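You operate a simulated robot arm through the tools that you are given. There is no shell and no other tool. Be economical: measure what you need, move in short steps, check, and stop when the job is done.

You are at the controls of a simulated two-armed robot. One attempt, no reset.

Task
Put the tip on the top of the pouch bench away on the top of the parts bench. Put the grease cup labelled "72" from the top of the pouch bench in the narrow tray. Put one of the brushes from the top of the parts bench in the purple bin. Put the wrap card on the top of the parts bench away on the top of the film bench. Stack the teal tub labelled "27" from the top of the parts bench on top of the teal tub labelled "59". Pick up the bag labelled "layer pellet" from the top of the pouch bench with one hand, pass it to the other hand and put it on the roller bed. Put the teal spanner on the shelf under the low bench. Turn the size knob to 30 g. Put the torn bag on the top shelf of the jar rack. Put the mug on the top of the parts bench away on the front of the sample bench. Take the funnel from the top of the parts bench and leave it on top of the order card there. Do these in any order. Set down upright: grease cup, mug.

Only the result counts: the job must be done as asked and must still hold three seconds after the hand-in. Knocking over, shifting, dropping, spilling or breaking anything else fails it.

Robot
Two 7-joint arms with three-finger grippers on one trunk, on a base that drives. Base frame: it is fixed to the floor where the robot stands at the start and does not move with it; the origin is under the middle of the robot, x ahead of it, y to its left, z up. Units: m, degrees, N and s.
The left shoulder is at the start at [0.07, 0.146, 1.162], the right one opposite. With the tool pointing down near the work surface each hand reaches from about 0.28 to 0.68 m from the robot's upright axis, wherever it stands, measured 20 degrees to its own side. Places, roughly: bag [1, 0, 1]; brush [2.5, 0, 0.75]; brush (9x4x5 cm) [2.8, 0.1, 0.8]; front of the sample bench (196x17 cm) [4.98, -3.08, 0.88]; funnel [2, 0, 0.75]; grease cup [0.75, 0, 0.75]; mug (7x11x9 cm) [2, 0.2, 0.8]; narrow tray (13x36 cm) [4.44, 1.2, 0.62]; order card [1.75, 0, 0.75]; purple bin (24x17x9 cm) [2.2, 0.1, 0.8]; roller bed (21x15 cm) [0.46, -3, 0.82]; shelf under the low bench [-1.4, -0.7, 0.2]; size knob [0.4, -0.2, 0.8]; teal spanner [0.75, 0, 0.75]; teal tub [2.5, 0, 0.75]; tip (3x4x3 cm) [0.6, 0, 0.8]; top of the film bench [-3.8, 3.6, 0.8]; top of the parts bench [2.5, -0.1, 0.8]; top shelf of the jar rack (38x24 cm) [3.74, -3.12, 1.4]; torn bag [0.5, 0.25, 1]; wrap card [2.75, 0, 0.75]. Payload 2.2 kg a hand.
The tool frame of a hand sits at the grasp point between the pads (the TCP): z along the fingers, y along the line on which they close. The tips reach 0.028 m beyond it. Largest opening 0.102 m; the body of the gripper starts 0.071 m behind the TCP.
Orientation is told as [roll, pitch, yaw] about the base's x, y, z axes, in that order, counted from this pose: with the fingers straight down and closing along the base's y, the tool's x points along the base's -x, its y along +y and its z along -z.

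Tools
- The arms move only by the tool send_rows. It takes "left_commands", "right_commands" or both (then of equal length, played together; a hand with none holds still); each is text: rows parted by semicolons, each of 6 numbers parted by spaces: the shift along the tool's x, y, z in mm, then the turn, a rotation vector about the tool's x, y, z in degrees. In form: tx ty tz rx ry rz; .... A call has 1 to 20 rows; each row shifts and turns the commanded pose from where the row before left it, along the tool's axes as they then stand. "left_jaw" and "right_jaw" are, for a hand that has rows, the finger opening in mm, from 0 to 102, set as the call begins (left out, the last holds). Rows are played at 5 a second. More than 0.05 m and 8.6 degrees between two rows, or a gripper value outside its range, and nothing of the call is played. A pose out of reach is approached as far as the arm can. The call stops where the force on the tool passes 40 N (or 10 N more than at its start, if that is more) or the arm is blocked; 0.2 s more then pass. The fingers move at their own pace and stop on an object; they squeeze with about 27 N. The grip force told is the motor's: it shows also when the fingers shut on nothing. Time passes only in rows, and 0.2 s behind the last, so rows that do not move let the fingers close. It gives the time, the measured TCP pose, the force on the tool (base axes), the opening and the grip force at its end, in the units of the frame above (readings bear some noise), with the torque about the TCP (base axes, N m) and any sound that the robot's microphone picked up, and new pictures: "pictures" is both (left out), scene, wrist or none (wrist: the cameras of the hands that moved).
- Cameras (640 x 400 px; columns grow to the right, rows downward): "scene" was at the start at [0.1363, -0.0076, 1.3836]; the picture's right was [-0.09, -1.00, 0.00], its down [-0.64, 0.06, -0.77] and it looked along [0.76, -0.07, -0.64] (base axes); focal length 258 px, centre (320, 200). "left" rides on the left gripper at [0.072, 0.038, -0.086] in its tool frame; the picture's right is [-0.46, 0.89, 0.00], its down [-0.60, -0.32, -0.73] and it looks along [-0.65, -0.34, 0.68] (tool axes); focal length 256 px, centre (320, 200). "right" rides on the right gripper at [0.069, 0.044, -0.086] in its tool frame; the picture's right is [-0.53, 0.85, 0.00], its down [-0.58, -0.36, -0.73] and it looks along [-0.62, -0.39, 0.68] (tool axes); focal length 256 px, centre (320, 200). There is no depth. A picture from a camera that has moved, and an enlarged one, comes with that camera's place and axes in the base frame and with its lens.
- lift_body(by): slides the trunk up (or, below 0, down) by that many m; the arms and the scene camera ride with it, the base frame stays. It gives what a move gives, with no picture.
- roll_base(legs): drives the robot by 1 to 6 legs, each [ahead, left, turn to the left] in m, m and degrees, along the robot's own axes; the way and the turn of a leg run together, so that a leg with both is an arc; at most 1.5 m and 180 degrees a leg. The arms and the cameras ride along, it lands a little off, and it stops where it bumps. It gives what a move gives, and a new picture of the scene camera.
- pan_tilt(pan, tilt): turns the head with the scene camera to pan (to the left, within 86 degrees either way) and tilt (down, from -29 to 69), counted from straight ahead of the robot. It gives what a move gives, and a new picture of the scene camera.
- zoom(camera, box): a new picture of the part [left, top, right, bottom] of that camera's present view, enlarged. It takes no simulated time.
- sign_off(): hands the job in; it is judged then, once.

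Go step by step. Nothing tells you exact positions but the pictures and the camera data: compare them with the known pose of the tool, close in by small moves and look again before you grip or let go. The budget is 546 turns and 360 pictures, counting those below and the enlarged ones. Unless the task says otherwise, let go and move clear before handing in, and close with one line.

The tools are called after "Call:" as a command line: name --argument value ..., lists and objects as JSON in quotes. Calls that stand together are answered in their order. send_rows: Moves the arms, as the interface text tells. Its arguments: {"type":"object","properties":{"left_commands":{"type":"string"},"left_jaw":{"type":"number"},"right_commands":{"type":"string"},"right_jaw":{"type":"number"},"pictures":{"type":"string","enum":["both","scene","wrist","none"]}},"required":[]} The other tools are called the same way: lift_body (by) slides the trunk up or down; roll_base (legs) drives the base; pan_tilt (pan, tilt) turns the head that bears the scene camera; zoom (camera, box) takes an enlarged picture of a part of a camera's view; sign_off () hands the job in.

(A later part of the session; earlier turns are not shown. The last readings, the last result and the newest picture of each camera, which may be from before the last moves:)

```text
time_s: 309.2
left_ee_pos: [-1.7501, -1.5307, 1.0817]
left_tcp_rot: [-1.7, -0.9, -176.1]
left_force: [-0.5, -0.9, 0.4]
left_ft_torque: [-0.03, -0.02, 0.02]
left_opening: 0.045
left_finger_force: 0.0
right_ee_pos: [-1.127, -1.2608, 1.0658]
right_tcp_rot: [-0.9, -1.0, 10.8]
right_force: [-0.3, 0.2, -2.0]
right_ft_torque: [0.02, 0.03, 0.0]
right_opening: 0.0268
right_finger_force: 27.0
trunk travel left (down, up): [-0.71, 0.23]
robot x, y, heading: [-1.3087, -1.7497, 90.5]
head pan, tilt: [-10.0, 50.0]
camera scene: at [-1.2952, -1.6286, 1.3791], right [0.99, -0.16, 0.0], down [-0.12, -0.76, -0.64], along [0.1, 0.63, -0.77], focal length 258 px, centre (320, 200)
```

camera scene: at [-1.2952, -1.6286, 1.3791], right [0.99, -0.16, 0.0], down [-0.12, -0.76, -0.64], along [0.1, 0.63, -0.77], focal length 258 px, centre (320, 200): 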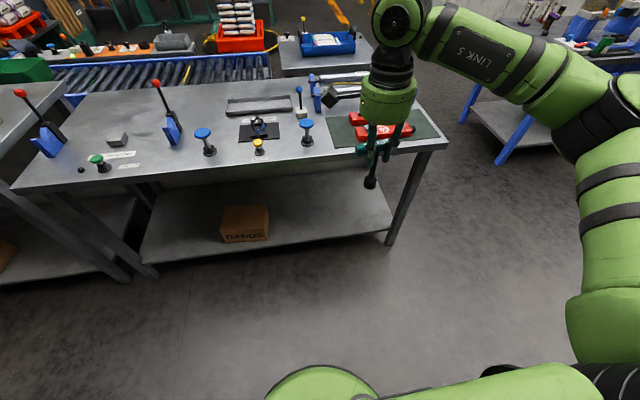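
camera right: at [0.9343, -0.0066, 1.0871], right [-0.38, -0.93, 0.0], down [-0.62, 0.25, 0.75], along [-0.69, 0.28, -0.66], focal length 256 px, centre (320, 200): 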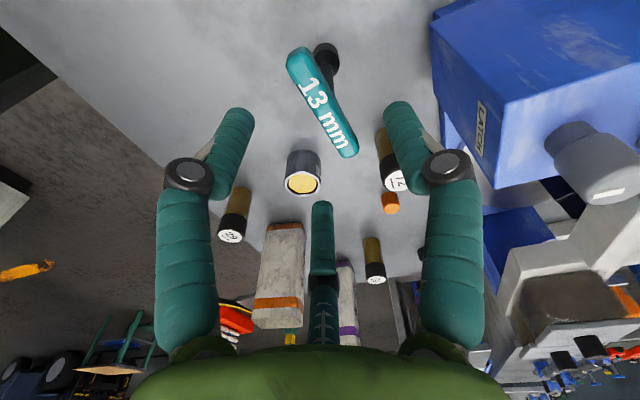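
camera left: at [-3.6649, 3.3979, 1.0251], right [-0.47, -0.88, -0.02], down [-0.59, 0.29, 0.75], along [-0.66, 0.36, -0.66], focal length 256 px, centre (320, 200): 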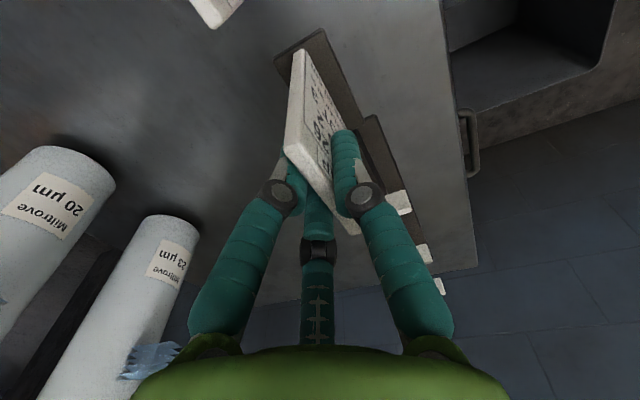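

Call:
lift_body --by -0.4

Call:
lift_body --by -0.3

Call:
pan_tilt --pan -10 --tilt 15

```text
time_s: 313.0
left_ee_pos: [-1.7487, -1.5307, 0.6814]
left_tcp_rot: [-1.8, -1.0, -176.2]
left_force: [0.0, 0.0, -0.5]
left_ft_torque: [0.0, 0.03, -0.05]
left_opening: 0.0447
left_finger_force: 0.0
right_ee_pos: [-1.1271, -1.261, 0.6654]
right_tcp_rot: [-0.8, -1.1, 11.0]
right_force: [0.4, -0.7, -1.9]
right_ft_torque: [-0.02, 0.02, -0.02]
right_opening: 0.0265
right_finger_force: 26.5
trunk travel left (down, up): [-0.31, 0.63]
robot x, y, heading: [-1.31, -1.7552, 90.7]
head pan, tilt: [-10.0, 50.0]
```

```text
time_s: 316.0
left_ee_pos: [-1.7507, -1.5305, 0.3804]
left_tcp_rot: [-1.8, -0.8, -176.1]
left_force: [0.3, 1.0, -0.1]
left_ft_torque: [0.02, 0.0, 0.0]
left_opening: 0.0449
left_finger_force: 0.0
right_ee_pos: [-1.1257, -1.2619, 0.3643]
right_tcp_rot: [-0.9, -1.1, 11.0]
right_force: [0.9, 1.2, -1.2]
right_ft_torque: [-0.04, 0.02, 0.01]
right_opening: 0.0266
right_finger_force: 27.0
trunk travel left (down, up): [-0.01, 0.93]
robot x, y, heading: [-1.3071, -1.7512, 90.5]
head pan, tilt: [-10.0, 50.0]
```

```text
time_s: 317.0
left_ee_pos: [-1.7509, -1.5303, 0.3818]
left_tcp_rot: [-1.8, -0.9, -176.1]
left_force: [1.3, 0.0, 0.1]
left_ft_torque: [0.02, 0.0, -0.01]
left_opening: 0.0446
left_finger_force: 0.1
right_ee_pos: [-1.1263, -1.2613, 0.366]
right_tcp_rot: [-0.9, -1.1, 10.9]
right_force: [0.2, -0.1, -1.7]
right_ft_torque: [-0.04, 0.02, -0.01]
right_opening: 0.0265
right_finger_force: 27.2
trunk travel left (down, up): [-0.01, 0.93]
robot x, y, heading: [-1.3045, -1.7531, 90.5]
head pan, tilt: [-10.0, 15.0]
camera scene: at [-1.2921, -1.6122, 0.7327], right [0.99, -0.16, 0.0], down [-0.04, -0.26, -0.97], along [0.16, 0.95, -0.26], focal length 258 px, centre (320, 200)
```

scene: 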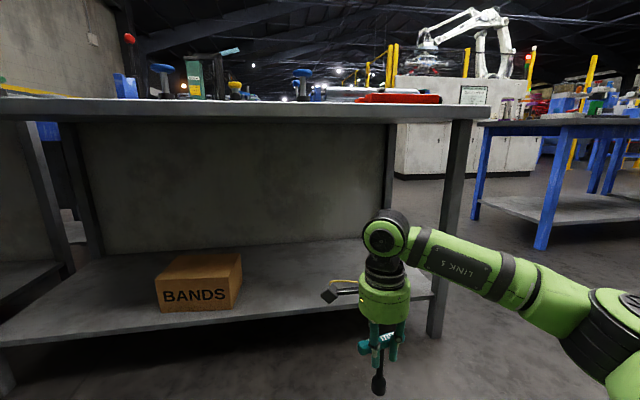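

Good low view: tabletop underside is about 0.73. I shift left to keep the forearm off the right leg, lower to TCP 0.33 and roll in.

Call:
send_rows --right_commands "0 0 18 0 0 0;0 0 18 0 0 0;0 0 0 0 0 0" --pictures "none"

Call:
roll_base --legs '[[0, 0.17, 0], [0.25, 0, 0]]'

```text
time_s: 317.8
left_ee_pos: [-1.7498, -1.5306, 0.3812]
left_tcp_rot: [-1.7, -0.9, -176.1]
left_force: [0.0, -0.1, 0.0]
left_ft_torque: [-0.02, 0.03, 0.0]
left_opening: 0.0449
left_finger_force: 0.1
right_ee_pos: [-1.1248, -1.2624, 0.3299]
right_tcp_rot: [-1.0, -1.0, 10.9]
right_force: [-0.2, -1.2, -2.2]
right_ft_torque: [0.0, 0.02, 0.01]
right_opening: 0.0266
right_finger_force: 27.1
trunk travel left (down, up): [-0.01, 0.93]
robot x, y, heading: [-1.306, -1.7549, 90.9]
head pan, tilt: [-10.0, 15.0]
```

```text
time_s: 320.7
left_ee_pos: [-1.9254, -1.2934, 0.3829]
left_tcp_rot: [-1.7, -0.8, -175.9]
left_force: [0.6, 0.8, -0.2]
left_ft_torque: [0.01, -0.03, -0.02]
left_opening: 0.045
left_finger_force: 0.0
right_ee_pos: [-1.2993, -1.0248, 0.3303]
right_tcp_rot: [-0.9, -1.2, 11.1]
right_force: [-0.1, 1.1, -1.9]
right_ft_torque: [-0.03, -0.02, 0.01]
right_opening: 0.0266
right_finger_force: 26.6
trunk travel left (down, up): [-0.01, 0.93]
robot x, y, heading: [-1.481, -1.5185, 90.6]
head pan, tilt: [-10.0, 15.0]
camera scene: at [-1.4667, -1.3744, 0.7328], right [0.99, -0.16, 0.0], down [-0.04, -0.26, -0.97], along [0.15, 0.95, -0.26], focal length 258 px, centre (320, 200)
```

scene: 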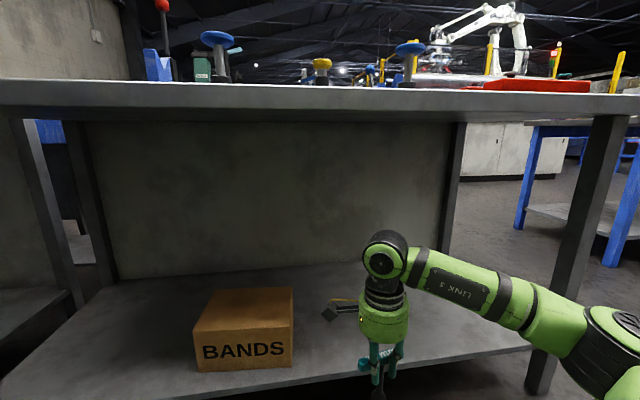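

Call:
roll_base --legs '[[0.15, 0, 0]]'

```text
time_s: 322.0
left_ee_pos: [-1.9266, -1.1475, 0.3835]
left_tcp_rot: [-1.6, -1.0, -175.8]
left_force: [-0.2, 0.3, 0.3]
left_ft_torque: [0.0, 0.03, 0.01]
left_opening: 0.045
left_finger_force: 0.0
right_ee_pos: [-1.3032, -0.8757, 0.3301]
right_tcp_rot: [-0.9, -1.1, 11.3]
right_force: [-0.6, 1.0, -1.8]
right_ft_torque: [-0.05, 0.01, -0.01]
right_opening: 0.0264
right_finger_force: 27.2
trunk travel left (down, up): [-0.01, 0.93]
robot x, y, heading: [-1.4873, -1.3683, 90.8]
head pan, tilt: [-10.0, 15.0]
camera scene: at [-1.4695, -1.2266, 0.7328], right [0.99, -0.16, 0.0], down [-0.04, -0.26, -0.97], along [0.15, 0.95, -0.26], focal length 258 px, centre (320, 200)
```

scene: 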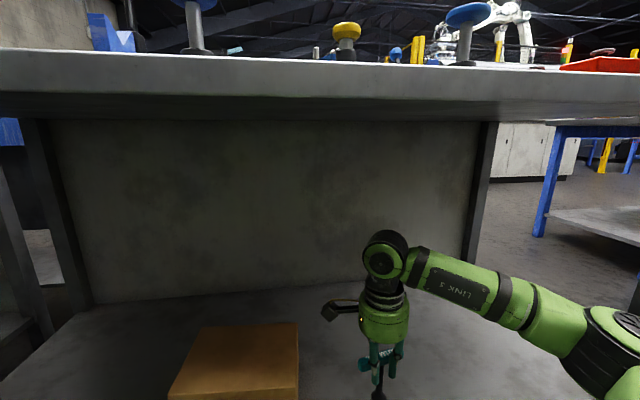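

Call:
send_rows --right_commands "0 20 0 0 0 0;0 20 0 0 0 0;0 0 8 0 0 0;0 0 4 0 0 0;0 0 4 0 0 0;0 0 0 0 0 0" --pictures "none"

Call:
send_rows --right_commands "0 0 3 0 0 0;0 0 3 0 0 0;0 0 0 0 0 0" --pictures "none"

```text
time_s: 323.4
left_ee_pos: [-1.9289, -1.1476, 0.3823]
left_tcp_rot: [-1.6, -0.9, -175.8]
left_force: [-0.4, 0.1, -0.2]
left_ft_torque: [-0.02, 0.02, 0.01]
left_opening: 0.0453
left_finger_force: 0.1
right_ee_pos: [-1.3127, -0.836, 0.3139]
right_tcp_rot: [-0.9, -1.0, 11.3]
right_force: [0.2, 0.2, -2.5]
right_ft_torque: [-0.01, 0.02, -0.02]
right_opening: 0.0266
right_finger_force: 26.9
trunk travel left (down, up): [-0.01, 0.93]
robot x, y, heading: [-1.4852, -1.3706, 90.7]
head pan, tilt: [-10.0, 15.0]
```

```text
time_s: 324.2
left_ee_pos: [-1.9281, -1.1472, 0.3815]
left_tcp_rot: [-1.7, -0.9, -175.8]
left_force: [0.2, 0.3, 0.6]
left_ft_torque: [-0.01, 0.02, 0.03]
left_opening: 0.0451
left_finger_force: 0.1
right_ee_pos: [-1.3115, -0.8354, 0.3067]
right_tcp_rot: [-0.9, -1.2, 11.3]
right_force: [0.3, 0.6, -1.9]
right_ft_torque: [-0.02, 0.0, 0.03]
right_opening: 0.0268
right_finger_force: 27.2
trunk travel left (down, up): [-0.01, 0.93]
robot x, y, heading: [-1.4891, -1.3687, 91.2]
head pan, tilt: [-10.0, 15.0]
```

Call:
send_rows --right_commands "0 0 3 0 0 0;0 0 3 0 0 0;0 0 0 0 0 0" --pictures "none"

Call:
pan_tilt --pan -15 --tilt 45

```text
time_s: 325.0
left_ee_pos: [-1.9277, -1.1486, 0.3823]
left_tcp_rot: [-1.7, -0.9, -175.7]
left_force: [0.0, 0.4, 0.2]
left_ft_torque: [0.0, 0.01, -0.02]
left_opening: 0.045
left_finger_force: 0.1
right_ee_pos: [-1.3108, -0.8372, 0.3023]
right_tcp_rot: [-0.9, -1.2, 11.3]
right_force: [-0.2, -0.1, -1.6]
right_ft_torque: [-0.02, 0.04, -0.04]
right_opening: 0.0267
right_finger_force: 26.8
trunk travel left (down, up): [-0.01, 0.93]
robot x, y, heading: [-1.4874, -1.3722, 91.4]
head pan, tilt: [-10.0, 15.0]
```

```text
time_s: 326.0
left_ee_pos: [-1.9269, -1.1469, 0.3804]
left_tcp_rot: [-1.7, -1.0, -175.8]
left_force: [0.4, 0.2, -0.5]
left_ft_torque: [-0.01, 0.01, 0.04]
left_opening: 0.0451
left_finger_force: 0.1
right_ee_pos: [-1.311, -0.8367, 0.3016]
right_tcp_rot: [-0.9, -1.1, 11.3]
right_force: [0.3, -0.2, -2.0]
right_ft_torque: [0.0, 0.01, 0.02]
right_opening: 0.0266
right_finger_force: 26.8
trunk travel left (down, up): [-0.01, 0.93]
robot x, y, heading: [-1.4825, -1.3697, 91.0]
head pan, tilt: [-15.0, 45.0]
camera scene: at [-1.4644, -1.2399, 0.6861], right [0.97, -0.24, 0.0], down [-0.17, -0.69, -0.71], along [0.17, 0.69, -0.71], focal length 258 px, centre (320, 200)
```

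scene: 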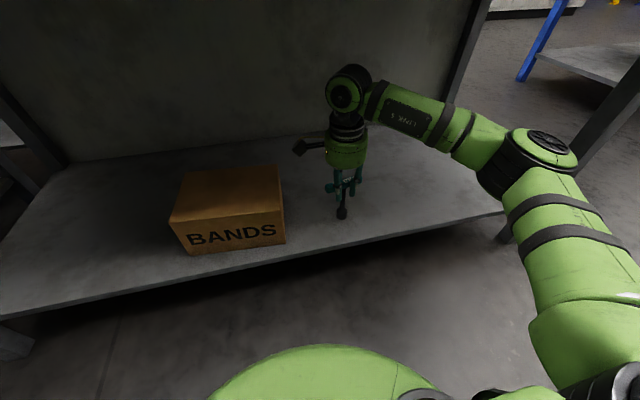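

Call:
send_rows --right_commands "0 0 3 0 0 0;0 0 3 0 0 0;0 0 3 0 0 0;0 0 0 0 0 0" --pictures "none"

Call:
zoom --camera "scene" --box '[270, 140, 430, 260]'

```text
time_s: 327.0
left_ee_pos: [-1.9268, -1.1476, 0.3831]
left_tcp_rot: [-1.7, -0.8, -175.8]
left_force: [-0.3, 1.1, 0.5]
left_ft_torque: [0.02, -0.01, -0.03]
left_opening: 0.0452
left_finger_force: 0.0
right_ee_pos: [-1.3127, -0.8375, 0.293]
right_tcp_rot: [-0.9, -1.1, 11.2]
right_force: [0.2, -0.1, -1.6]
right_ft_torque: [0.01, 0.01, 0.0]
right_opening: 0.0265
right_finger_force: 27.1
trunk travel left (down, up): [-0.01, 0.93]
robot x, y, heading: [-1.4848, -1.3681, 90.9]
head pan, tilt: [-15.0, 45.0]
```

```text
3.33 times, centred on (350, 200) of scene
camera zoom: at [-1.4644, -1.2399, 0.686], right [0.97, -0.24, 0.0], down [-0.17, -0.69, -0.71], along [0.17, 0.69, -0.71], focal length 859 px, centre (220, 200)
```

zoom: 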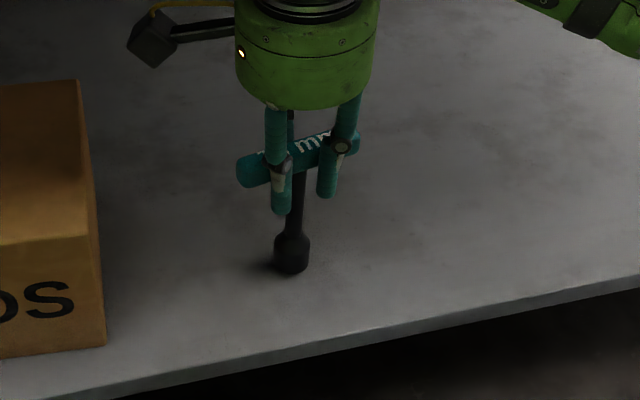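

Call:
send_rows --right_commands "0 0 3 0 0 0;0 0 3 0 0 0;0 0 0 0 0 0" --pictures "none"

Call:
send_rows --right_commands "0 0 3 0 0 0;0 0 3 0 0 0;0 0 0 0 0 0" --pictures "none"

```text
time_s: 327.8
left_ee_pos: [-1.9273, -1.148, 0.3833]
left_tcp_rot: [-1.6, -0.9, -175.8]
left_force: [0.2, 0.1, -0.7]
left_ft_torque: [-0.03, -0.03, 0.01]
left_opening: 0.0447
left_finger_force: 0.1
right_ee_pos: [-1.3115, -0.8354, 0.2869]
right_tcp_rot: [-0.9, -1.1, 11.2]
right_force: [-0.2, -0.3, -1.7]
right_ft_torque: [0.01, 0.0, -0.03]
right_opening: 0.0269
right_finger_force: 27.3
trunk travel left (down, up): [-0.01, 0.93]
robot x, y, heading: [-1.4901, -1.3709, 90.9]
head pan, tilt: [-15.0, 45.0]
```

```text
time_s: 328.6
left_ee_pos: [-1.9282, -1.1483, 0.3827]
left_tcp_rot: [-1.9, -0.8, -175.8]
left_force: [0.2, -0.8, -0.2]
left_ft_torque: [0.0, -0.01, 0.04]
left_opening: 0.0448
left_finger_force: 0.0
right_ee_pos: [-1.3106, -0.8359, 0.2846]
right_tcp_rot: [-0.5, -1.0, 11.3]
right_force: [0.6, -4.7, 25.0]
right_ft_torque: [-0.07, -0.03, -0.02]
right_opening: 0.0268
right_finger_force: 27.1
trunk travel left (down, up): [-0.01, 0.93]
robot x, y, heading: [-1.4852, -1.3736, 91.1]
head pan, tilt: [-15.0, 45.0]
```

Contact. I ease off, open the hand and rise clear of the handle.

Call:
send_rows --right_commands "0 0 -3 0 0 0;0 0 0 0 0 0" --pictures "none"

Call:
send_rows --right_commands "0 0 0 0 0 0;0 0 0 0 0 0;0 0 -20 0 0 0;0 0 -25 0 0 0;0 0 -25 0 0 0;0 0 0 0 0 0" --right_jaw 60 --pictures "scene"

```text
time_s: 329.2
left_ee_pos: [-1.9294, -1.1486, 0.3822]
left_tcp_rot: [-1.8, -0.8, -175.8]
left_force: [-0.3, 0.3, 0.4]
left_ft_torque: [0.03, -0.03, -0.01]
left_opening: 0.0451
left_finger_force: 0.0
right_ee_pos: [-1.3114, -0.8369, 0.285]
right_tcp_rot: [-0.7, -1.1, 11.3]
right_force: [-1.1, -1.6, 18.0]
right_ft_torque: [0.23, 0.23, 0.07]
right_opening: 0.0265
right_finger_force: 27.1
trunk travel left (down, up): [-0.01, 0.93]
robot x, y, heading: [-1.4886, -1.3737, 91.0]
head pan, tilt: [-15.0, 45.0]
```

```text
time_s: 330.6
left_ee_pos: [-1.9273, -1.1473, 0.3819]
left_tcp_rot: [-1.7, -1.0, -175.8]
left_force: [-0.2, -1.0, 0.0]
left_ft_torque: [0.03, 0.0, 0.01]
left_opening: 0.0451
left_finger_force: 0.1
right_ee_pos: [-1.3134, -0.8359, 0.3546]
right_tcp_rot: [-0.9, -1.1, 11.4]
right_force: [-0.3, 0.2, 0.4]
right_ft_torque: [-0.01, -0.04, 0.02]
right_opening: 0.0602
right_finger_force: 0.1
trunk travel left (down, up): [-0.01, 0.93]
robot x, y, heading: [-1.4862, -1.3723, 91.0]
head pan, tilt: [-15.0, 45.0]
camera scene: at [-1.4645, -1.2401, 0.686], right [0.97, -0.24, 0.0], down [-0.17, -0.69, -0.71], along [0.17, 0.69, -0.71], focal length 258 px, centre (320, 200)
```

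scene: 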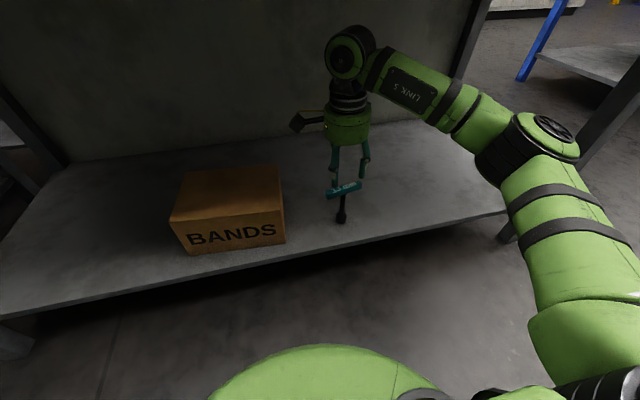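

The spanner stands on the shelf. I back out, raise the trunk, and drive back toward the left side of the pouch bench.

Call:
roll_base --legs '[[-0.5, 0, 0]]'

Call:
lift_body --by 0.4

Call:
lift_body --by 0.29

Call:
pan_tilt --pan -5 --tilt 40

Call:
roll_base --legs '[[0, -1.27, -1], [1.5, 0, 0], [1.4, 0, 0]]'

```text
time_s: 333.5
left_ee_pos: [-1.9181, -1.6386, 0.3816]
left_tcp_rot: [-1.7, -0.9, -175.7]
left_force: [-1.1, -1.1, 0.1]
left_ft_torque: [-0.02, 0.0, -0.03]
left_opening: 0.0449
left_finger_force: 0.1
right_ee_pos: [-1.3051, -1.3269, 0.3533]
right_tcp_rot: [-0.9, -1.0, 11.3]
right_force: [0.5, -0.3, 0.4]
right_ft_torque: [0.02, 0.01, 0.0]
right_opening: 0.06
right_finger_force: 0.0
trunk travel left (down, up): [-0.01, 0.93]
robot x, y, heading: [-1.474, -1.8611, 91.2]
head pan, tilt: [-15.0, 45.0]
camera scene: at [-1.4553, -1.7306, 0.686], right [0.97, -0.24, 0.0], down [-0.17, -0.69, -0.71], along [0.17, 0.69, -0.71], focal length 258 px, centre (320, 200)
```

scene: 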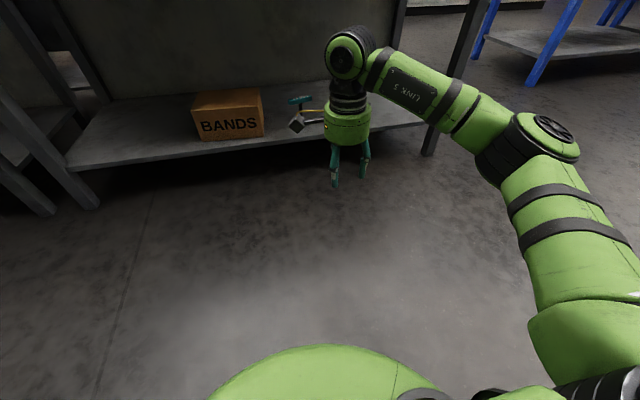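

```text
time_s: 337.3
left_ee_pos: [-1.9198, -1.6392, 0.7811]
left_tcp_rot: [-1.7, -1.0, -175.7]
left_force: [-1.0, -0.5, -0.3]
left_ft_torque: [-0.03, 0.02, 0.03]
left_opening: 0.0452
left_finger_force: 0.1
right_ee_pos: [-1.3039, -1.3272, 0.7528]
right_tcp_rot: [-0.9, -1.1, 11.4]
right_force: [1.1, 0.1, 0.2]
right_ft_torque: [0.0, 0.03, -0.02]
right_opening: 0.06
right_finger_force: 0.0
trunk travel left (down, up): [-0.41, 0.53]
robot x, y, heading: [-1.4768, -1.8566, 91.3]
head pan, tilt: [-15.0, 45.0]
```

```text
time_s: 340.2
left_ee_pos: [-1.9187, -1.6386, 1.0714]
left_tcp_rot: [-1.7, -0.9, -175.6]
left_force: [0.7, -0.6, 0.3]
left_ft_torque: [0.02, 0.02, 0.03]
left_opening: 0.045
left_finger_force: 0.1
right_ee_pos: [-1.3044, -1.328, 1.044]
right_tcp_rot: [-0.9, -1.1, 11.2]
right_force: [-0.3, -0.3, 0.3]
right_ft_torque: [0.03, 0.02, 0.01]
right_opening: 0.0601
right_finger_force: 0.0
trunk travel left (down, up): [-0.7, 0.24]
robot x, y, heading: [-1.4756, -1.8582, 91.3]
head pan, tilt: [-15.0, 45.0]
```

```text
time_s: 341.0
left_ee_pos: [-1.9196, -1.6381, 1.0717]
left_tcp_rot: [-1.7, -1.0, -175.7]
left_force: [-0.3, 0.7, 0.1]
left_ft_torque: [0.02, 0.0, -0.01]
left_opening: 0.0449
left_finger_force: 0.1
right_ee_pos: [-1.3042, -1.3268, 1.0439]
right_tcp_rot: [-0.8, -1.2, 11.3]
right_force: [0.2, -0.8, 0.3]
right_ft_torque: [0.0, 0.02, -0.02]
right_opening: 0.0601
right_finger_force: 0.1
trunk travel left (down, up): [-0.7, 0.24]
robot x, y, heading: [-1.4776, -1.8607, 90.9]
head pan, tilt: [-5.0, 40.0]
camera scene: at [-1.469, -1.7248, 1.3833], right [1.0, -0.07, 0.0], down [-0.04, -0.64, -0.77], along [0.05, 0.76, -0.64], focal length 258 px, centre (320, 200)
```

scene: 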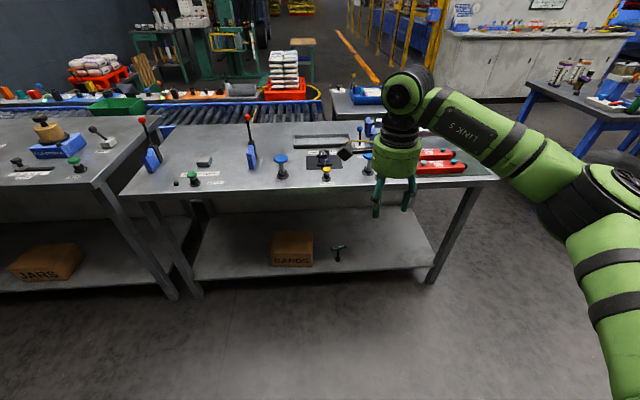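

```text
time_s: 361.0
left_ee_pos: [-0.5932, 1.3298, 1.0718]
left_tcp_rot: [-1.6, -0.8, -179.3]
left_force: [1.6, -0.1, 0.3]
left_ft_torque: [0.02, -0.01, 0.0]
left_opening: 0.045
left_finger_force: 0.0
right_ee_pos: [0.0395, 1.6018, 1.0449]
right_tcp_rot: [-0.9, -1.2, 7.8]
right_force: [0.5, 0.3, 0.2]
right_ft_torque: [0.0, 0.02, -0.03]
right_opening: 0.0601
right_finger_force: 0.0
trunk travel left (down, up): [-0.7, 0.24]
robot x, y, heading: [-0.1648, 1.0805, 87.6]
head pan, tilt: [-5.0, 40.0]
camera scene: at [-0.1496, 1.2148, 1.3833], right [0.99, -0.13, 0.0], down [-0.08, -0.64, -0.77], along [0.1, 0.76, -0.64], focal length 258 px, centre (320, 200)
```

scene: 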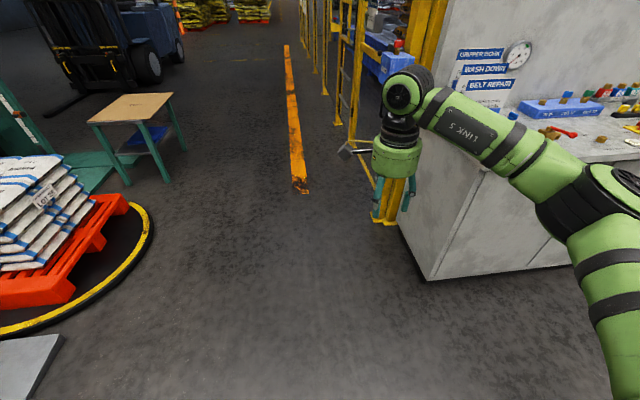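

Call:
roll_base --legs '[[0, 0, 180], [0, 0.85, 2]]'

```text
time_s: 373.0
left_ee_pos: [1.1235, 0.8738, 1.0723]
left_tcp_rot: [-1.8, -1.0, 4.5]
left_force: [-0.8, 0.6, -0.1]
left_ft_torque: [0.03, 0.03, 0.06]
left_opening: 0.0452
left_finger_force: 0.1
right_ee_pos: [0.5109, 0.5596, 1.0446]
right_tcp_rot: [-0.8, -1.1, -168.3]
right_force: [0.3, 0.0, -0.4]
right_ft_torque: [-0.02, -0.01, 0.01]
right_opening: 0.06
right_finger_force: 0.1
trunk travel left (down, up): [-0.7, 0.24]
robot x, y, heading: [0.6825, 1.0913, -88.8]
head pan, tilt: [-5.0, 40.0]
camera scene: at [0.6768, 0.9589, 1.3833], right [-1.0, 0.06, 0.0], down [0.04, 0.64, -0.77], along [-0.05, -0.76, -0.64], focal length 258 px, centre (320, 200)
```

scene: 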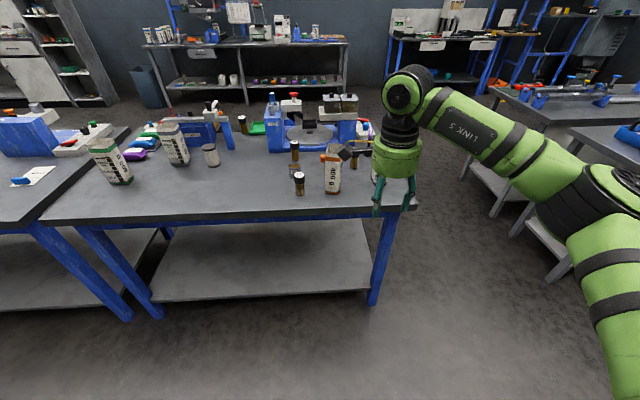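

Call:
send_rows --right_commands "0 0 -10 0 0 -8;0 0 -10 0 0 -8;0 0 -10 0 0 -8;0 0 -10 0 0 -8;0 0 0 0 0 -8;0 0 0 0 0 -8;0 0 0 0 0 -8;0 0 0 0 0 -8;0 0 0 0 0 -8;0 0 0 0 0 -7;0 0 0 0 0 0" --left_commands "0 0 0 0 0 8;0 0 0 0 0 8;0 0 0 0 0 8;0 0 0 0 0 8;0 0 0 0 0 8;0 0 0 0 0 8;0 0 0 0 0 8;0 0 0 0 0 8;0 0 0 0 0 8;0 0 0 0 0 8;0 0 0 0 0 8" --right_jaw 102 --pictures "none"

Call:
roll_base --legs '[[0, 0.02, -1], [0.38, 0, 0]]'

Call:
zoom --camera "scene" --box '[250, 170, 450, 320]'

```text
time_s: 375.4
left_ee_pos: [1.1246, 0.8723, 1.0723]
left_tcp_rot: [0.9, -1.7, -83.6]
left_force: [-0.7, 0.5, -0.3]
left_ft_torque: [-0.01, 0.01, 0.02]
left_opening: 0.045
left_finger_force: 0.0
right_ee_pos: [0.5121, 0.5586, 1.0838]
right_tcp_rot: [-1.4, 0.7, -89.3]
right_force: [0.2, -0.2, -0.3]
right_ft_torque: [-0.01, 0.02, 0.04]
right_opening: 0.1021
right_finger_force: 0.0
trunk travel left (down, up): [-0.7, 0.24]
robot x, y, heading: [0.6781, 1.0921, -88.7]
head pan, tilt: [-5.0, 40.0]
```

```text
time_s: 378.1
left_ee_pos: [1.1451, 0.496, 1.0712]
left_tcp_rot: [0.9, -1.8, -84.4]
left_force: [-0.5, -0.2, -0.5]
left_ft_torque: [-0.03, 0.01, 0.01]
left_opening: 0.0453
left_finger_force: 0.1
right_ee_pos: [0.5275, 0.1911, 1.0841]
right_tcp_rot: [-1.3, 0.6, -90.2]
right_force: [-0.8, 0.5, -0.6]
right_ft_torque: [-0.04, 0.0, 0.0]
right_opening: 0.1021
right_finger_force: 0.2
trunk travel left (down, up): [-0.7, 0.24]
robot x, y, heading: [0.7057, 0.7191, -89.5]
head pan, tilt: [-5.0, 40.0]
camera scene: at [0.6987, 0.5892, 1.3834], right [-1.0, 0.08, 0.0], down [0.05, 0.64, -0.77], along [-0.06, -0.76, -0.64], focal length 258 px, centre (320, 200)
```

scene: 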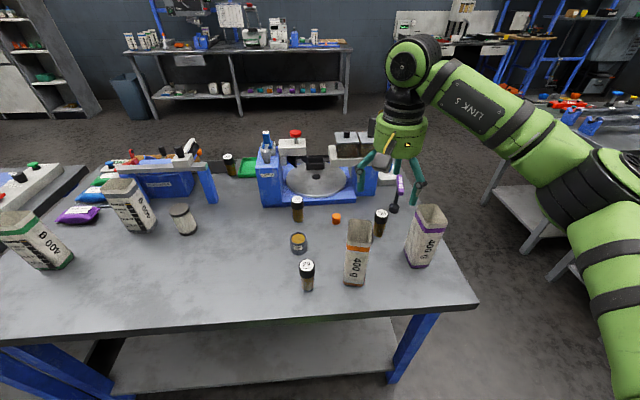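

```text
2.67 times, centred on (350, 245) of scene
camera zoom: at [0.6987, 0.5892, 1.3834], right [-1.0, 0.08, 0.0], down [0.05, 0.64, -0.77], along [-0.06, -0.76, -0.64], focal length 687 px, centre (240, 80)
```

zoom: 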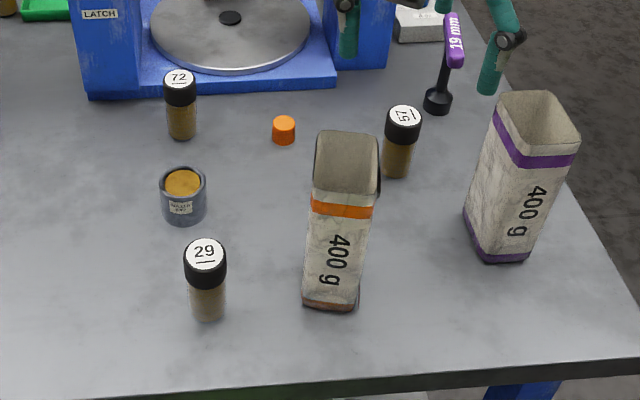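

The torn bag's 400 g face points to me, centred about (0.585, 0.235), turned 12°. I'll back up a little, and tilt the right hand forward for a level grip on its middle.

Call:
roll_base --legs '[[-0.15, 0, 0]]'

Call:
send_rows --right_commands "0 38 20 0 0 5.5;0 38 20 0 0 5.5;0 0 30 0 0 0;0 0 0 0 -8.1 0;0 0 0 0 -8.1 0;0 0 0 0 -8.1 0;0 0 0 0 -8.1 0;0 0 0 0 -8.1 0;0 0 0 0 -8.1 0;0 0 0 0 -8.1 0;0 0 0 0 -8.1 0;0 0 0 0 0 0" --pictures "both"

```text
time_s: 379.5
left_ee_pos: [1.1436, 0.6439, 1.072]
left_tcp_rot: [0.8, -1.7, -84.2]
left_force: [-0.3, -0.7, 0.4]
left_ft_torque: [0.03, 0.03, 0.0]
left_opening: 0.0452
left_finger_force: 0.0
right_ee_pos: [0.5261, 0.3374, 1.0841]
right_tcp_rot: [-1.4, 0.7, -90.3]
right_force: [1.4, -0.4, -0.4]
right_ft_torque: [-0.01, -0.01, 0.04]
right_opening: 0.1021
right_finger_force: 0.1
trunk travel left (down, up): [-0.7, 0.24]
robot x, y, heading: [0.701, 0.8728, -89.3]
head pan, tilt: [-5.0, 40.0]
camera scene: at [0.6971, 0.7346, 1.383], right [-1.0, 0.08, 0.0], down [0.05, 0.64, -0.76], along [-0.06, -0.76, -0.64], focal length 258 px, centre (320, 200)
```

scene: 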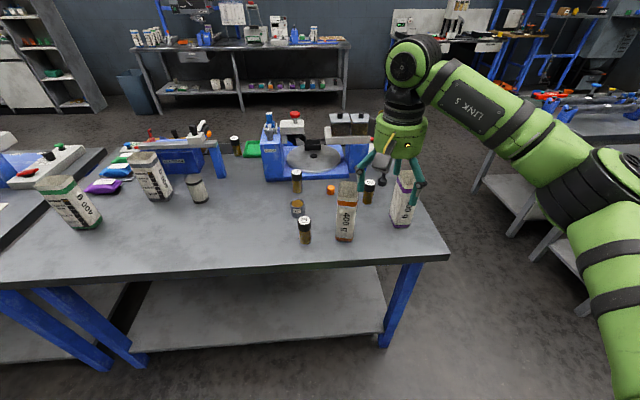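

```text
time_s: 382.1
left_ee_pos: [1.1415, 0.6454, 1.0725]
left_tcp_rot: [0.9, -1.7, -84.1]
left_force: [-0.4, 0.0, 0.2]
left_ft_torque: [0.02, 0.01, -0.01]
left_opening: 0.0451
left_finger_force: 0.1
right_ee_pos: [0.6012, 0.3365, 1.0121]
right_tcp_rot: [-3.2, -64.4, -98.3]
right_force: [0.7, -0.2, 0.4]
right_ft_torque: [-0.04, -0.02, 0.02]
right_opening: 0.102
right_finger_force: 0.0
trunk travel left (down, up): [-0.7, 0.24]
robot x, y, heading: [0.6994, 0.873, -89.5]
head pan, tilt: [-5.0, 40.0]
camera scene: at [0.697, 0.737, 1.3833], right [-1.0, 0.08, 0.0], down [0.05, 0.64, -0.77], along [-0.06, -0.76, -0.64], focal length 258 px, centre (320, 200)
camera right: at [0.6638, 0.4332, 0.9864], right [0.8, -0.39, 0.46], down [-0.26, 0.47, 0.84], along [-0.55, -0.79, 0.27], focal length 256 px, centre (320, 200)
```

scene: 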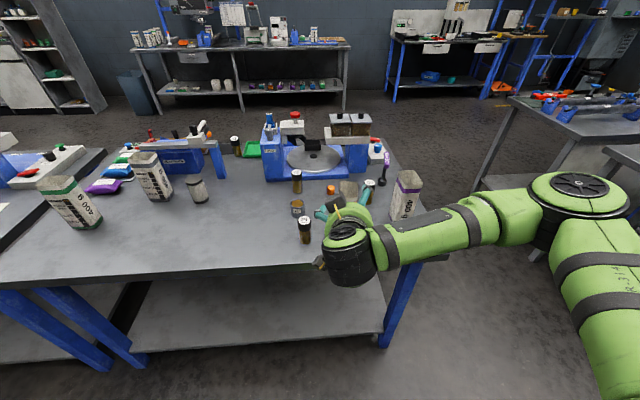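
right: 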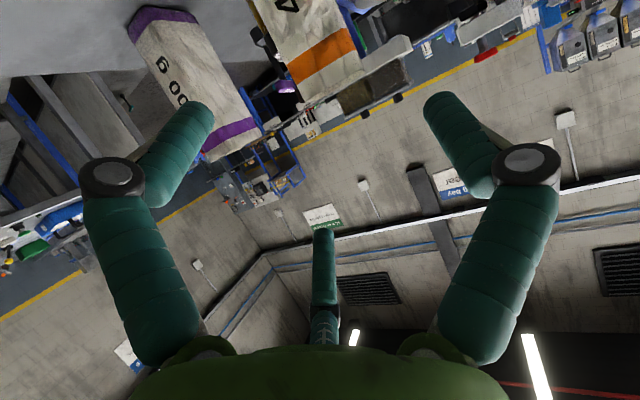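

I'll lower the hand to bag mid-height with a narrower opening (jar 29 stands close) and look.

Call:
send_rows --right_commands "35 0 16.8 0 0 0;35 0 16.8 0 0 0;35 0 16.8 0 0 0;0 0 0 0 0 0" --right_jaw 84 --pictures "both"

Call:
zoom --camera "scene" --box '[280, 150, 440, 270]'

```text
time_s: 383.1
left_ee_pos: [1.1421, 0.6467, 1.0725]
left_tcp_rot: [0.9, -1.7, -84.3]
left_force: [0.5, 0.2, 0.2]
left_ft_torque: [0.0, 0.0, 0.04]
left_opening: 0.0449
left_finger_force: 0.0
right_ee_pos: [0.5965, 0.338, 0.8956]
right_tcp_rot: [-3.1, -64.4, -98.4]
right_force: [-1.0, -0.9, 0.1]
right_ft_torque: [0.01, 0.01, 0.0]
right_opening: 0.084
right_finger_force: 0.0
trunk travel left (down, up): [-0.7, 0.24]
robot x, y, heading: [0.7023, 0.8709, -89.6]
head pan, tilt: [-5.0, 40.0]
camera scene: at [0.6965, 0.7372, 1.3833], right [-1.0, 0.08, 0.0], down [0.05, 0.64, -0.77], along [-0.06, -0.76, -0.64], focal length 258 px, centre (320, 200)
camera right: at [0.6586, 0.4347, 0.8704], right [0.8, -0.39, 0.46], down [-0.26, 0.47, 0.84], along [-0.55, -0.79, 0.27], focal length 256 px, centre (320, 200)
```

scene: 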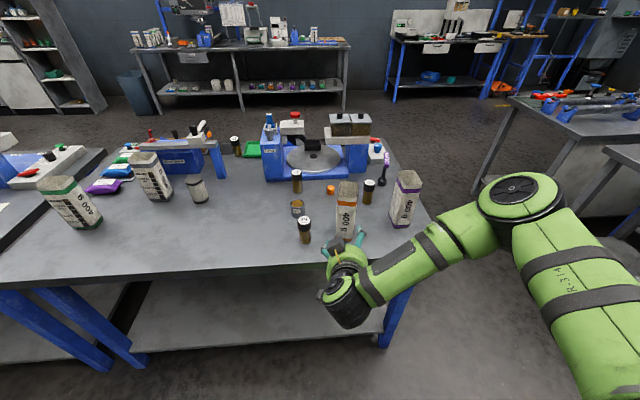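
right: 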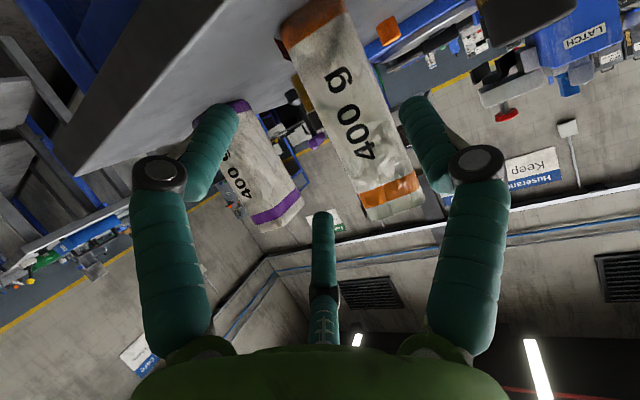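

```text
3.33 times, centred on (360, 210) of scene
camera zoom: at [0.6965, 0.7372, 1.3833], right [-1.0, 0.08, 0.0], down [0.05, 0.64, -0.77], along [-0.06, -0.76, -0.64], focal length 859 px, centre (187, 167)
```

zoom: 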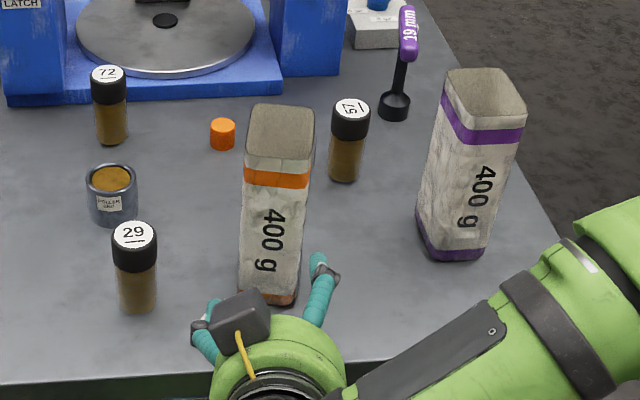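

Call:
send_rows --right_commands "0 16 0 5.4 0 2.6;-14 0 29.3 0 0 0;-14 0 29.3 0 0 0;0 0 0 0 0 0" --pictures "wrist"

Call:
zoom --camera "scene" --box '[280, 150, 440, 270]'

```text
time_s: 384.1
left_ee_pos: [1.1439, 0.6463, 1.0712]
left_tcp_rot: [0.8, -1.8, -84.3]
left_force: [0.0, 0.5, -0.6]
left_ft_torque: [-0.02, -0.01, 0.03]
left_opening: 0.0452
left_finger_force: 0.0
right_ee_pos: [0.593, 0.2712, 0.8972]
right_tcp_rot: [-3.3, -64.5, -104.2]
right_force: [0.8, -0.3, 0.3]
right_ft_torque: [0.0, 0.02, 0.02]
right_opening: 0.0844
right_finger_force: 0.2
trunk travel left (down, up): [-0.7, 0.24]
robot x, y, heading: [0.7007, 0.8726, -89.6]
head pan, tilt: [-5.0, 40.0]
camera right: at [0.6663, 0.36, 0.872], right [0.75, -0.47, 0.46], down [-0.21, 0.5, 0.84], along [-0.63, -0.73, 0.27], focal length 256 px, centre (320, 200)
```

right: 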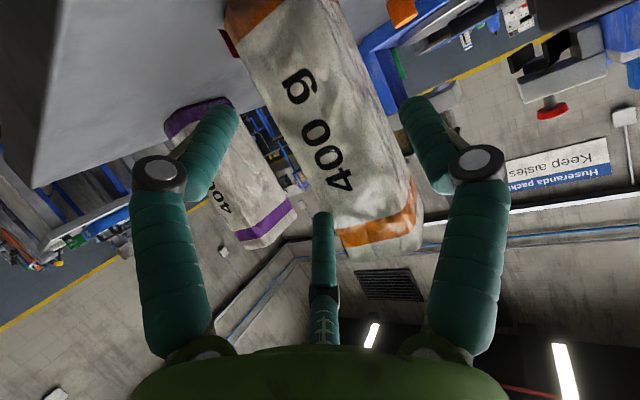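

```text
3.33 times, centred on (360, 210) of scene
camera zoom: at [0.698, 0.7373, 1.3833], right [-1.0, 0.08, 0.0], down [0.05, 0.64, -0.77], along [-0.06, -0.76, -0.64], focal length 859 px, centre (187, 167)
```

zoom: 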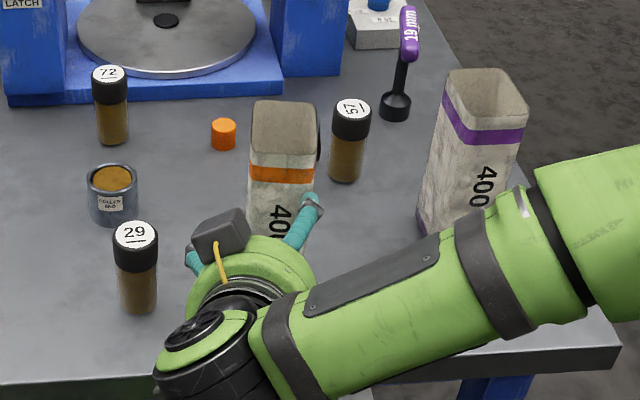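

Call:
send_rows --right_commands "-7 0 14.6 0 0 0;-7 0 14.6 0 0 0;0 0 0 0 0 0" --pictures "wrist"

Call:
zoom --camera "scene" --box '[280, 150, 440, 270]'

```text
time_s: 384.9
left_ee_pos: [1.1434, 0.645, 1.0711]
left_tcp_rot: [0.9, -1.6, -84.4]
left_force: [0.3, -0.2, 0.3]
left_ft_torque: [0.02, 0.01, -0.03]
left_opening: 0.0451
left_finger_force: 0.1
right_ee_pos: [0.5843, 0.2403, 0.8967]
right_tcp_rot: [-3.1, -64.4, -104.3]
right_force: [0.5, -0.1, 0.0]
right_ft_torque: [-0.03, 0.02, 0.03]
right_opening: 0.0843
right_finger_force: 0.0
trunk travel left (down, up): [-0.7, 0.24]
robot x, y, heading: [0.7043, 0.8725, -89.4]
head pan, tilt: [-5.0, 40.0]
camera right: at [0.6564, 0.3299, 0.8711], right [0.75, -0.47, 0.46], down [-0.21, 0.49, 0.84], along [-0.63, -0.73, 0.27], focal length 256 px, centre (320, 200)
```

right: 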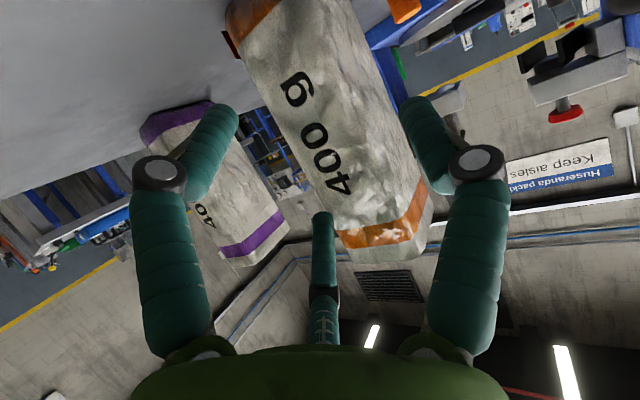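

```text
3.33 times, centred on (360, 210) of scene
camera zoom: at [0.6971, 0.7371, 1.3833], right [-1.0, 0.08, 0.0], down [0.05, 0.64, -0.77], along [-0.06, -0.76, -0.64], focal length 859 px, centre (187, 167)
```

zoom: 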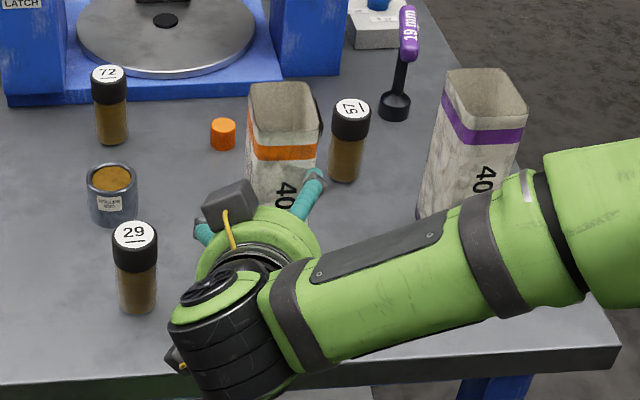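

The gripper's third finger pushed the bag back about 2.5 cm; it stays upright. So I'll back off, open wide, shift the hand 14 mm to put the bag inside the real finger gap, straighten to its face and come in again.

Call:
send_rows --right_commands "14 0 -29.3 0 0 0;0 -14 0 -6.3 0 -3;0 0 0 0 0 0" --right_jaw 102 --pictures "none"

Call:
send_rows --right_commands "-12 0 25 0 0 0;-12 0 25 0 0 0;0 0 0 0 0 0" --pictures "wrist"

Call:
zoom --camera "scene" --box '[280, 150, 440, 270]'

```text
time_s: 385.7
left_ee_pos: [1.1441, 0.6456, 1.0702]
left_tcp_rot: [0.7, -1.7, -84.4]
left_force: [-0.1, -0.7, 0.8]
left_ft_torque: [-0.01, -0.04, -0.01]
left_opening: 0.0448
left_finger_force: 0.1
right_ee_pos: [0.5815, 0.275, 0.8965]
right_tcp_rot: [-3.3, -64.3, -97.3]
right_force: [0.3, -0.7, 0.2]
right_ft_torque: [0.01, 0.0, -0.01]
right_opening: 0.1021
right_finger_force: 0.1
trunk travel left (down, up): [-0.7, 0.24]
robot x, y, heading: [0.7002, 0.8679, -89.5]
head pan, tilt: [-5.0, 40.0]
```

```text
time_s: 386.5
left_ee_pos: [1.1425, 0.6477, 1.0724]
left_tcp_rot: [0.9, -1.8, -84.3]
left_force: [-0.4, 0.2, 0.0]
left_ft_torque: [0.01, 0.01, -0.01]
left_opening: 0.0448
left_finger_force: 0.0
right_ee_pos: [0.5702, 0.2209, 0.8957]
right_tcp_rot: [-3.0, -64.2, -97.3]
right_force: [0.2, 1.0, 0.6]
right_ft_torque: [0.01, 0.01, -0.04]
right_opening: 0.102
right_finger_force: 0.0
trunk travel left (down, up): [-0.7, 0.24]
robot x, y, heading: [0.7044, 0.8743, -89.2]
head pan, tilt: [-5.0, 40.0]
camera right: at [0.6319, 0.3193, 0.8697], right [0.8, -0.38, 0.46], down [-0.27, 0.46, 0.84], along [-0.53, -0.8, 0.27], focal length 256 px, centre (320, 200)
```

right: 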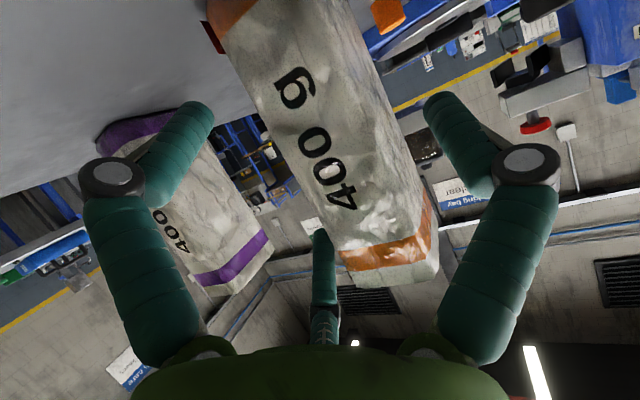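

```text
3.33 times, centred on (360, 210) of scene
camera zoom: at [0.6972, 0.7376, 1.3834], right [-1.0, 0.08, 0.0], down [0.05, 0.64, -0.77], along [-0.06, -0.76, -0.64], focal length 859 px, centre (187, 167)
```

zoom: 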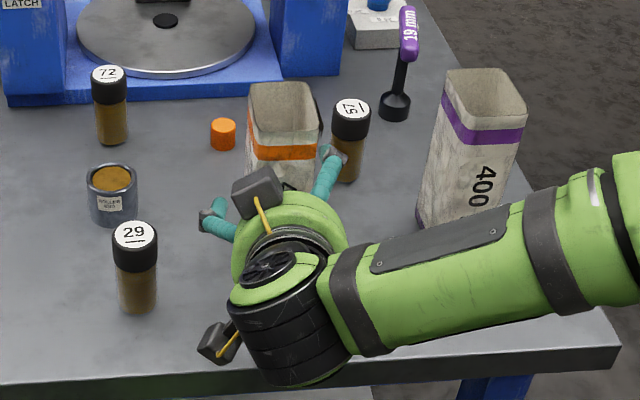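

Call:
send_rows --right_commands "-12 0 25 0 0 0;-12 0 25 0 0 0;0 0 0 0 0 0" --pictures "wrist"

Call:
zoom --camera "scene" --box '[280, 150, 440, 270]'

```text
time_s: 387.3
left_ee_pos: [1.1435, 0.6466, 1.0723]
left_tcp_rot: [0.9, -1.9, -84.4]
left_force: [0.7, -0.5, 0.4]
left_ft_torque: [-0.02, -0.03, -0.01]
left_opening: 0.0451
left_finger_force: 0.1
right_ee_pos: [0.5606, 0.1685, 0.8962]
right_tcp_rot: [-3.0, -64.3, -97.4]
right_force: [0.7, -0.6, 0.3]
right_ft_torque: [0.03, 0.03, -0.01]
right_opening: 0.1019
right_finger_force: 0.0
trunk travel left (down, up): [-0.7, 0.24]
robot x, y, heading: [0.7016, 0.872, -89.5]
head pan, tilt: [-5.0, 40.0]
camera right: at [0.622, 0.2647, 0.8704], right [0.8, -0.38, 0.46], down [-0.27, 0.46, 0.84], along [-0.53, -0.8, 0.27], focal length 256 px, centre (320, 200)
```

right: 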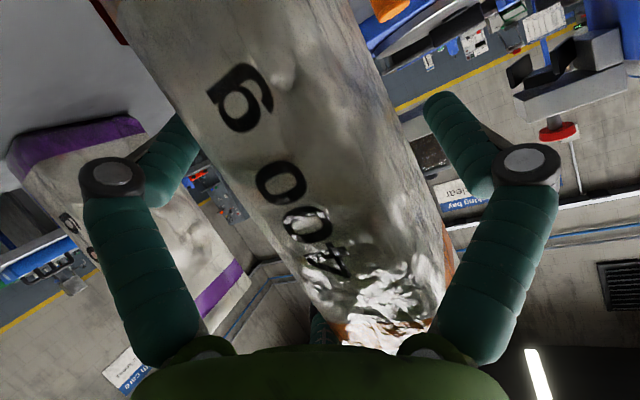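

```text
3.33 times, centred on (360, 210) of scene
camera zoom: at [0.6971, 0.7374, 1.3833], right [-1.0, 0.08, 0.0], down [0.05, 0.64, -0.77], along [-0.06, -0.76, -0.64], focal length 859 px, centre (187, 167)
```

zoom: 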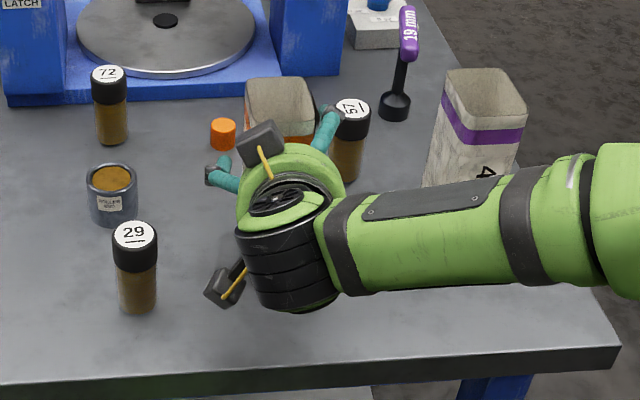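

The bag is inside the grip. Closing.

Call:
send_rows --right_commands "0 0 0 0 0 0;0 0 0 0 0 0;0 0 0 0 0 0" --right_jaw 30 --pictures "wrist"

Call:
zoom --camera "scene" --box '[280, 150, 440, 270]'

```text
time_s: 388.1
left_ee_pos: [1.1428, 0.6449, 1.0726]
left_tcp_rot: [0.9, -1.9, -84.3]
left_force: [-0.5, 0.6, -0.2]
left_ft_torque: [0.03, 0.01, -0.03]
left_opening: 0.0449
left_finger_force: 0.0
right_ee_pos: [0.5605, 0.1675, 0.896]
right_tcp_rot: [-3.0, -64.4, -97.4]
right_force: [0.1, -1.0, 0.9]
right_ft_torque: [-0.09, -0.08, -0.06]
right_opening: 0.0711
right_finger_force: 27.3
trunk travel left (down, up): [-0.7, 0.24]
robot x, y, heading: [0.7025, 0.8742, -89.3]
head pan, tilt: [-5.0, 40.0]
camera right: at [0.6222, 0.2646, 0.8709], right [0.8, -0.38, 0.46], down [-0.27, 0.46, 0.84], along [-0.53, -0.8, 0.27], focal length 256 px, centre (320, 200)
```

right: 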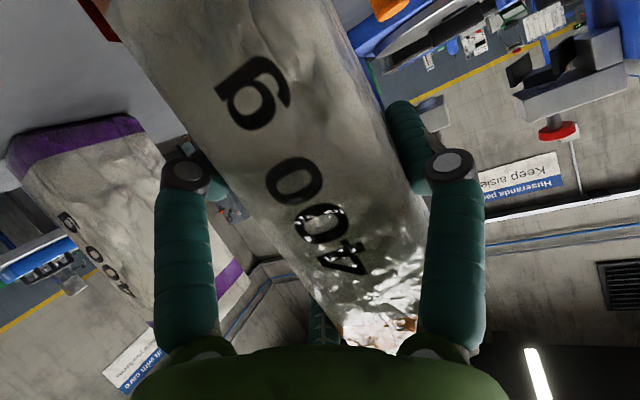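

```text
3.33 times, centred on (360, 210) of scene
camera zoom: at [0.6973, 0.7373, 1.3834], right [-1.0, 0.08, 0.0], down [0.05, 0.64, -0.77], along [-0.06, -0.76, -0.64], focal length 859 px, centre (187, 167)
```

zoom: 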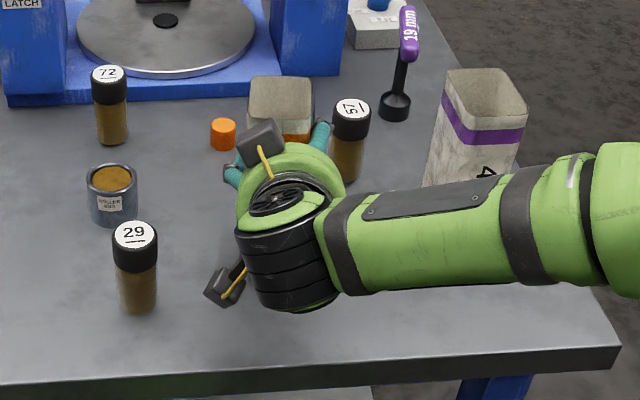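

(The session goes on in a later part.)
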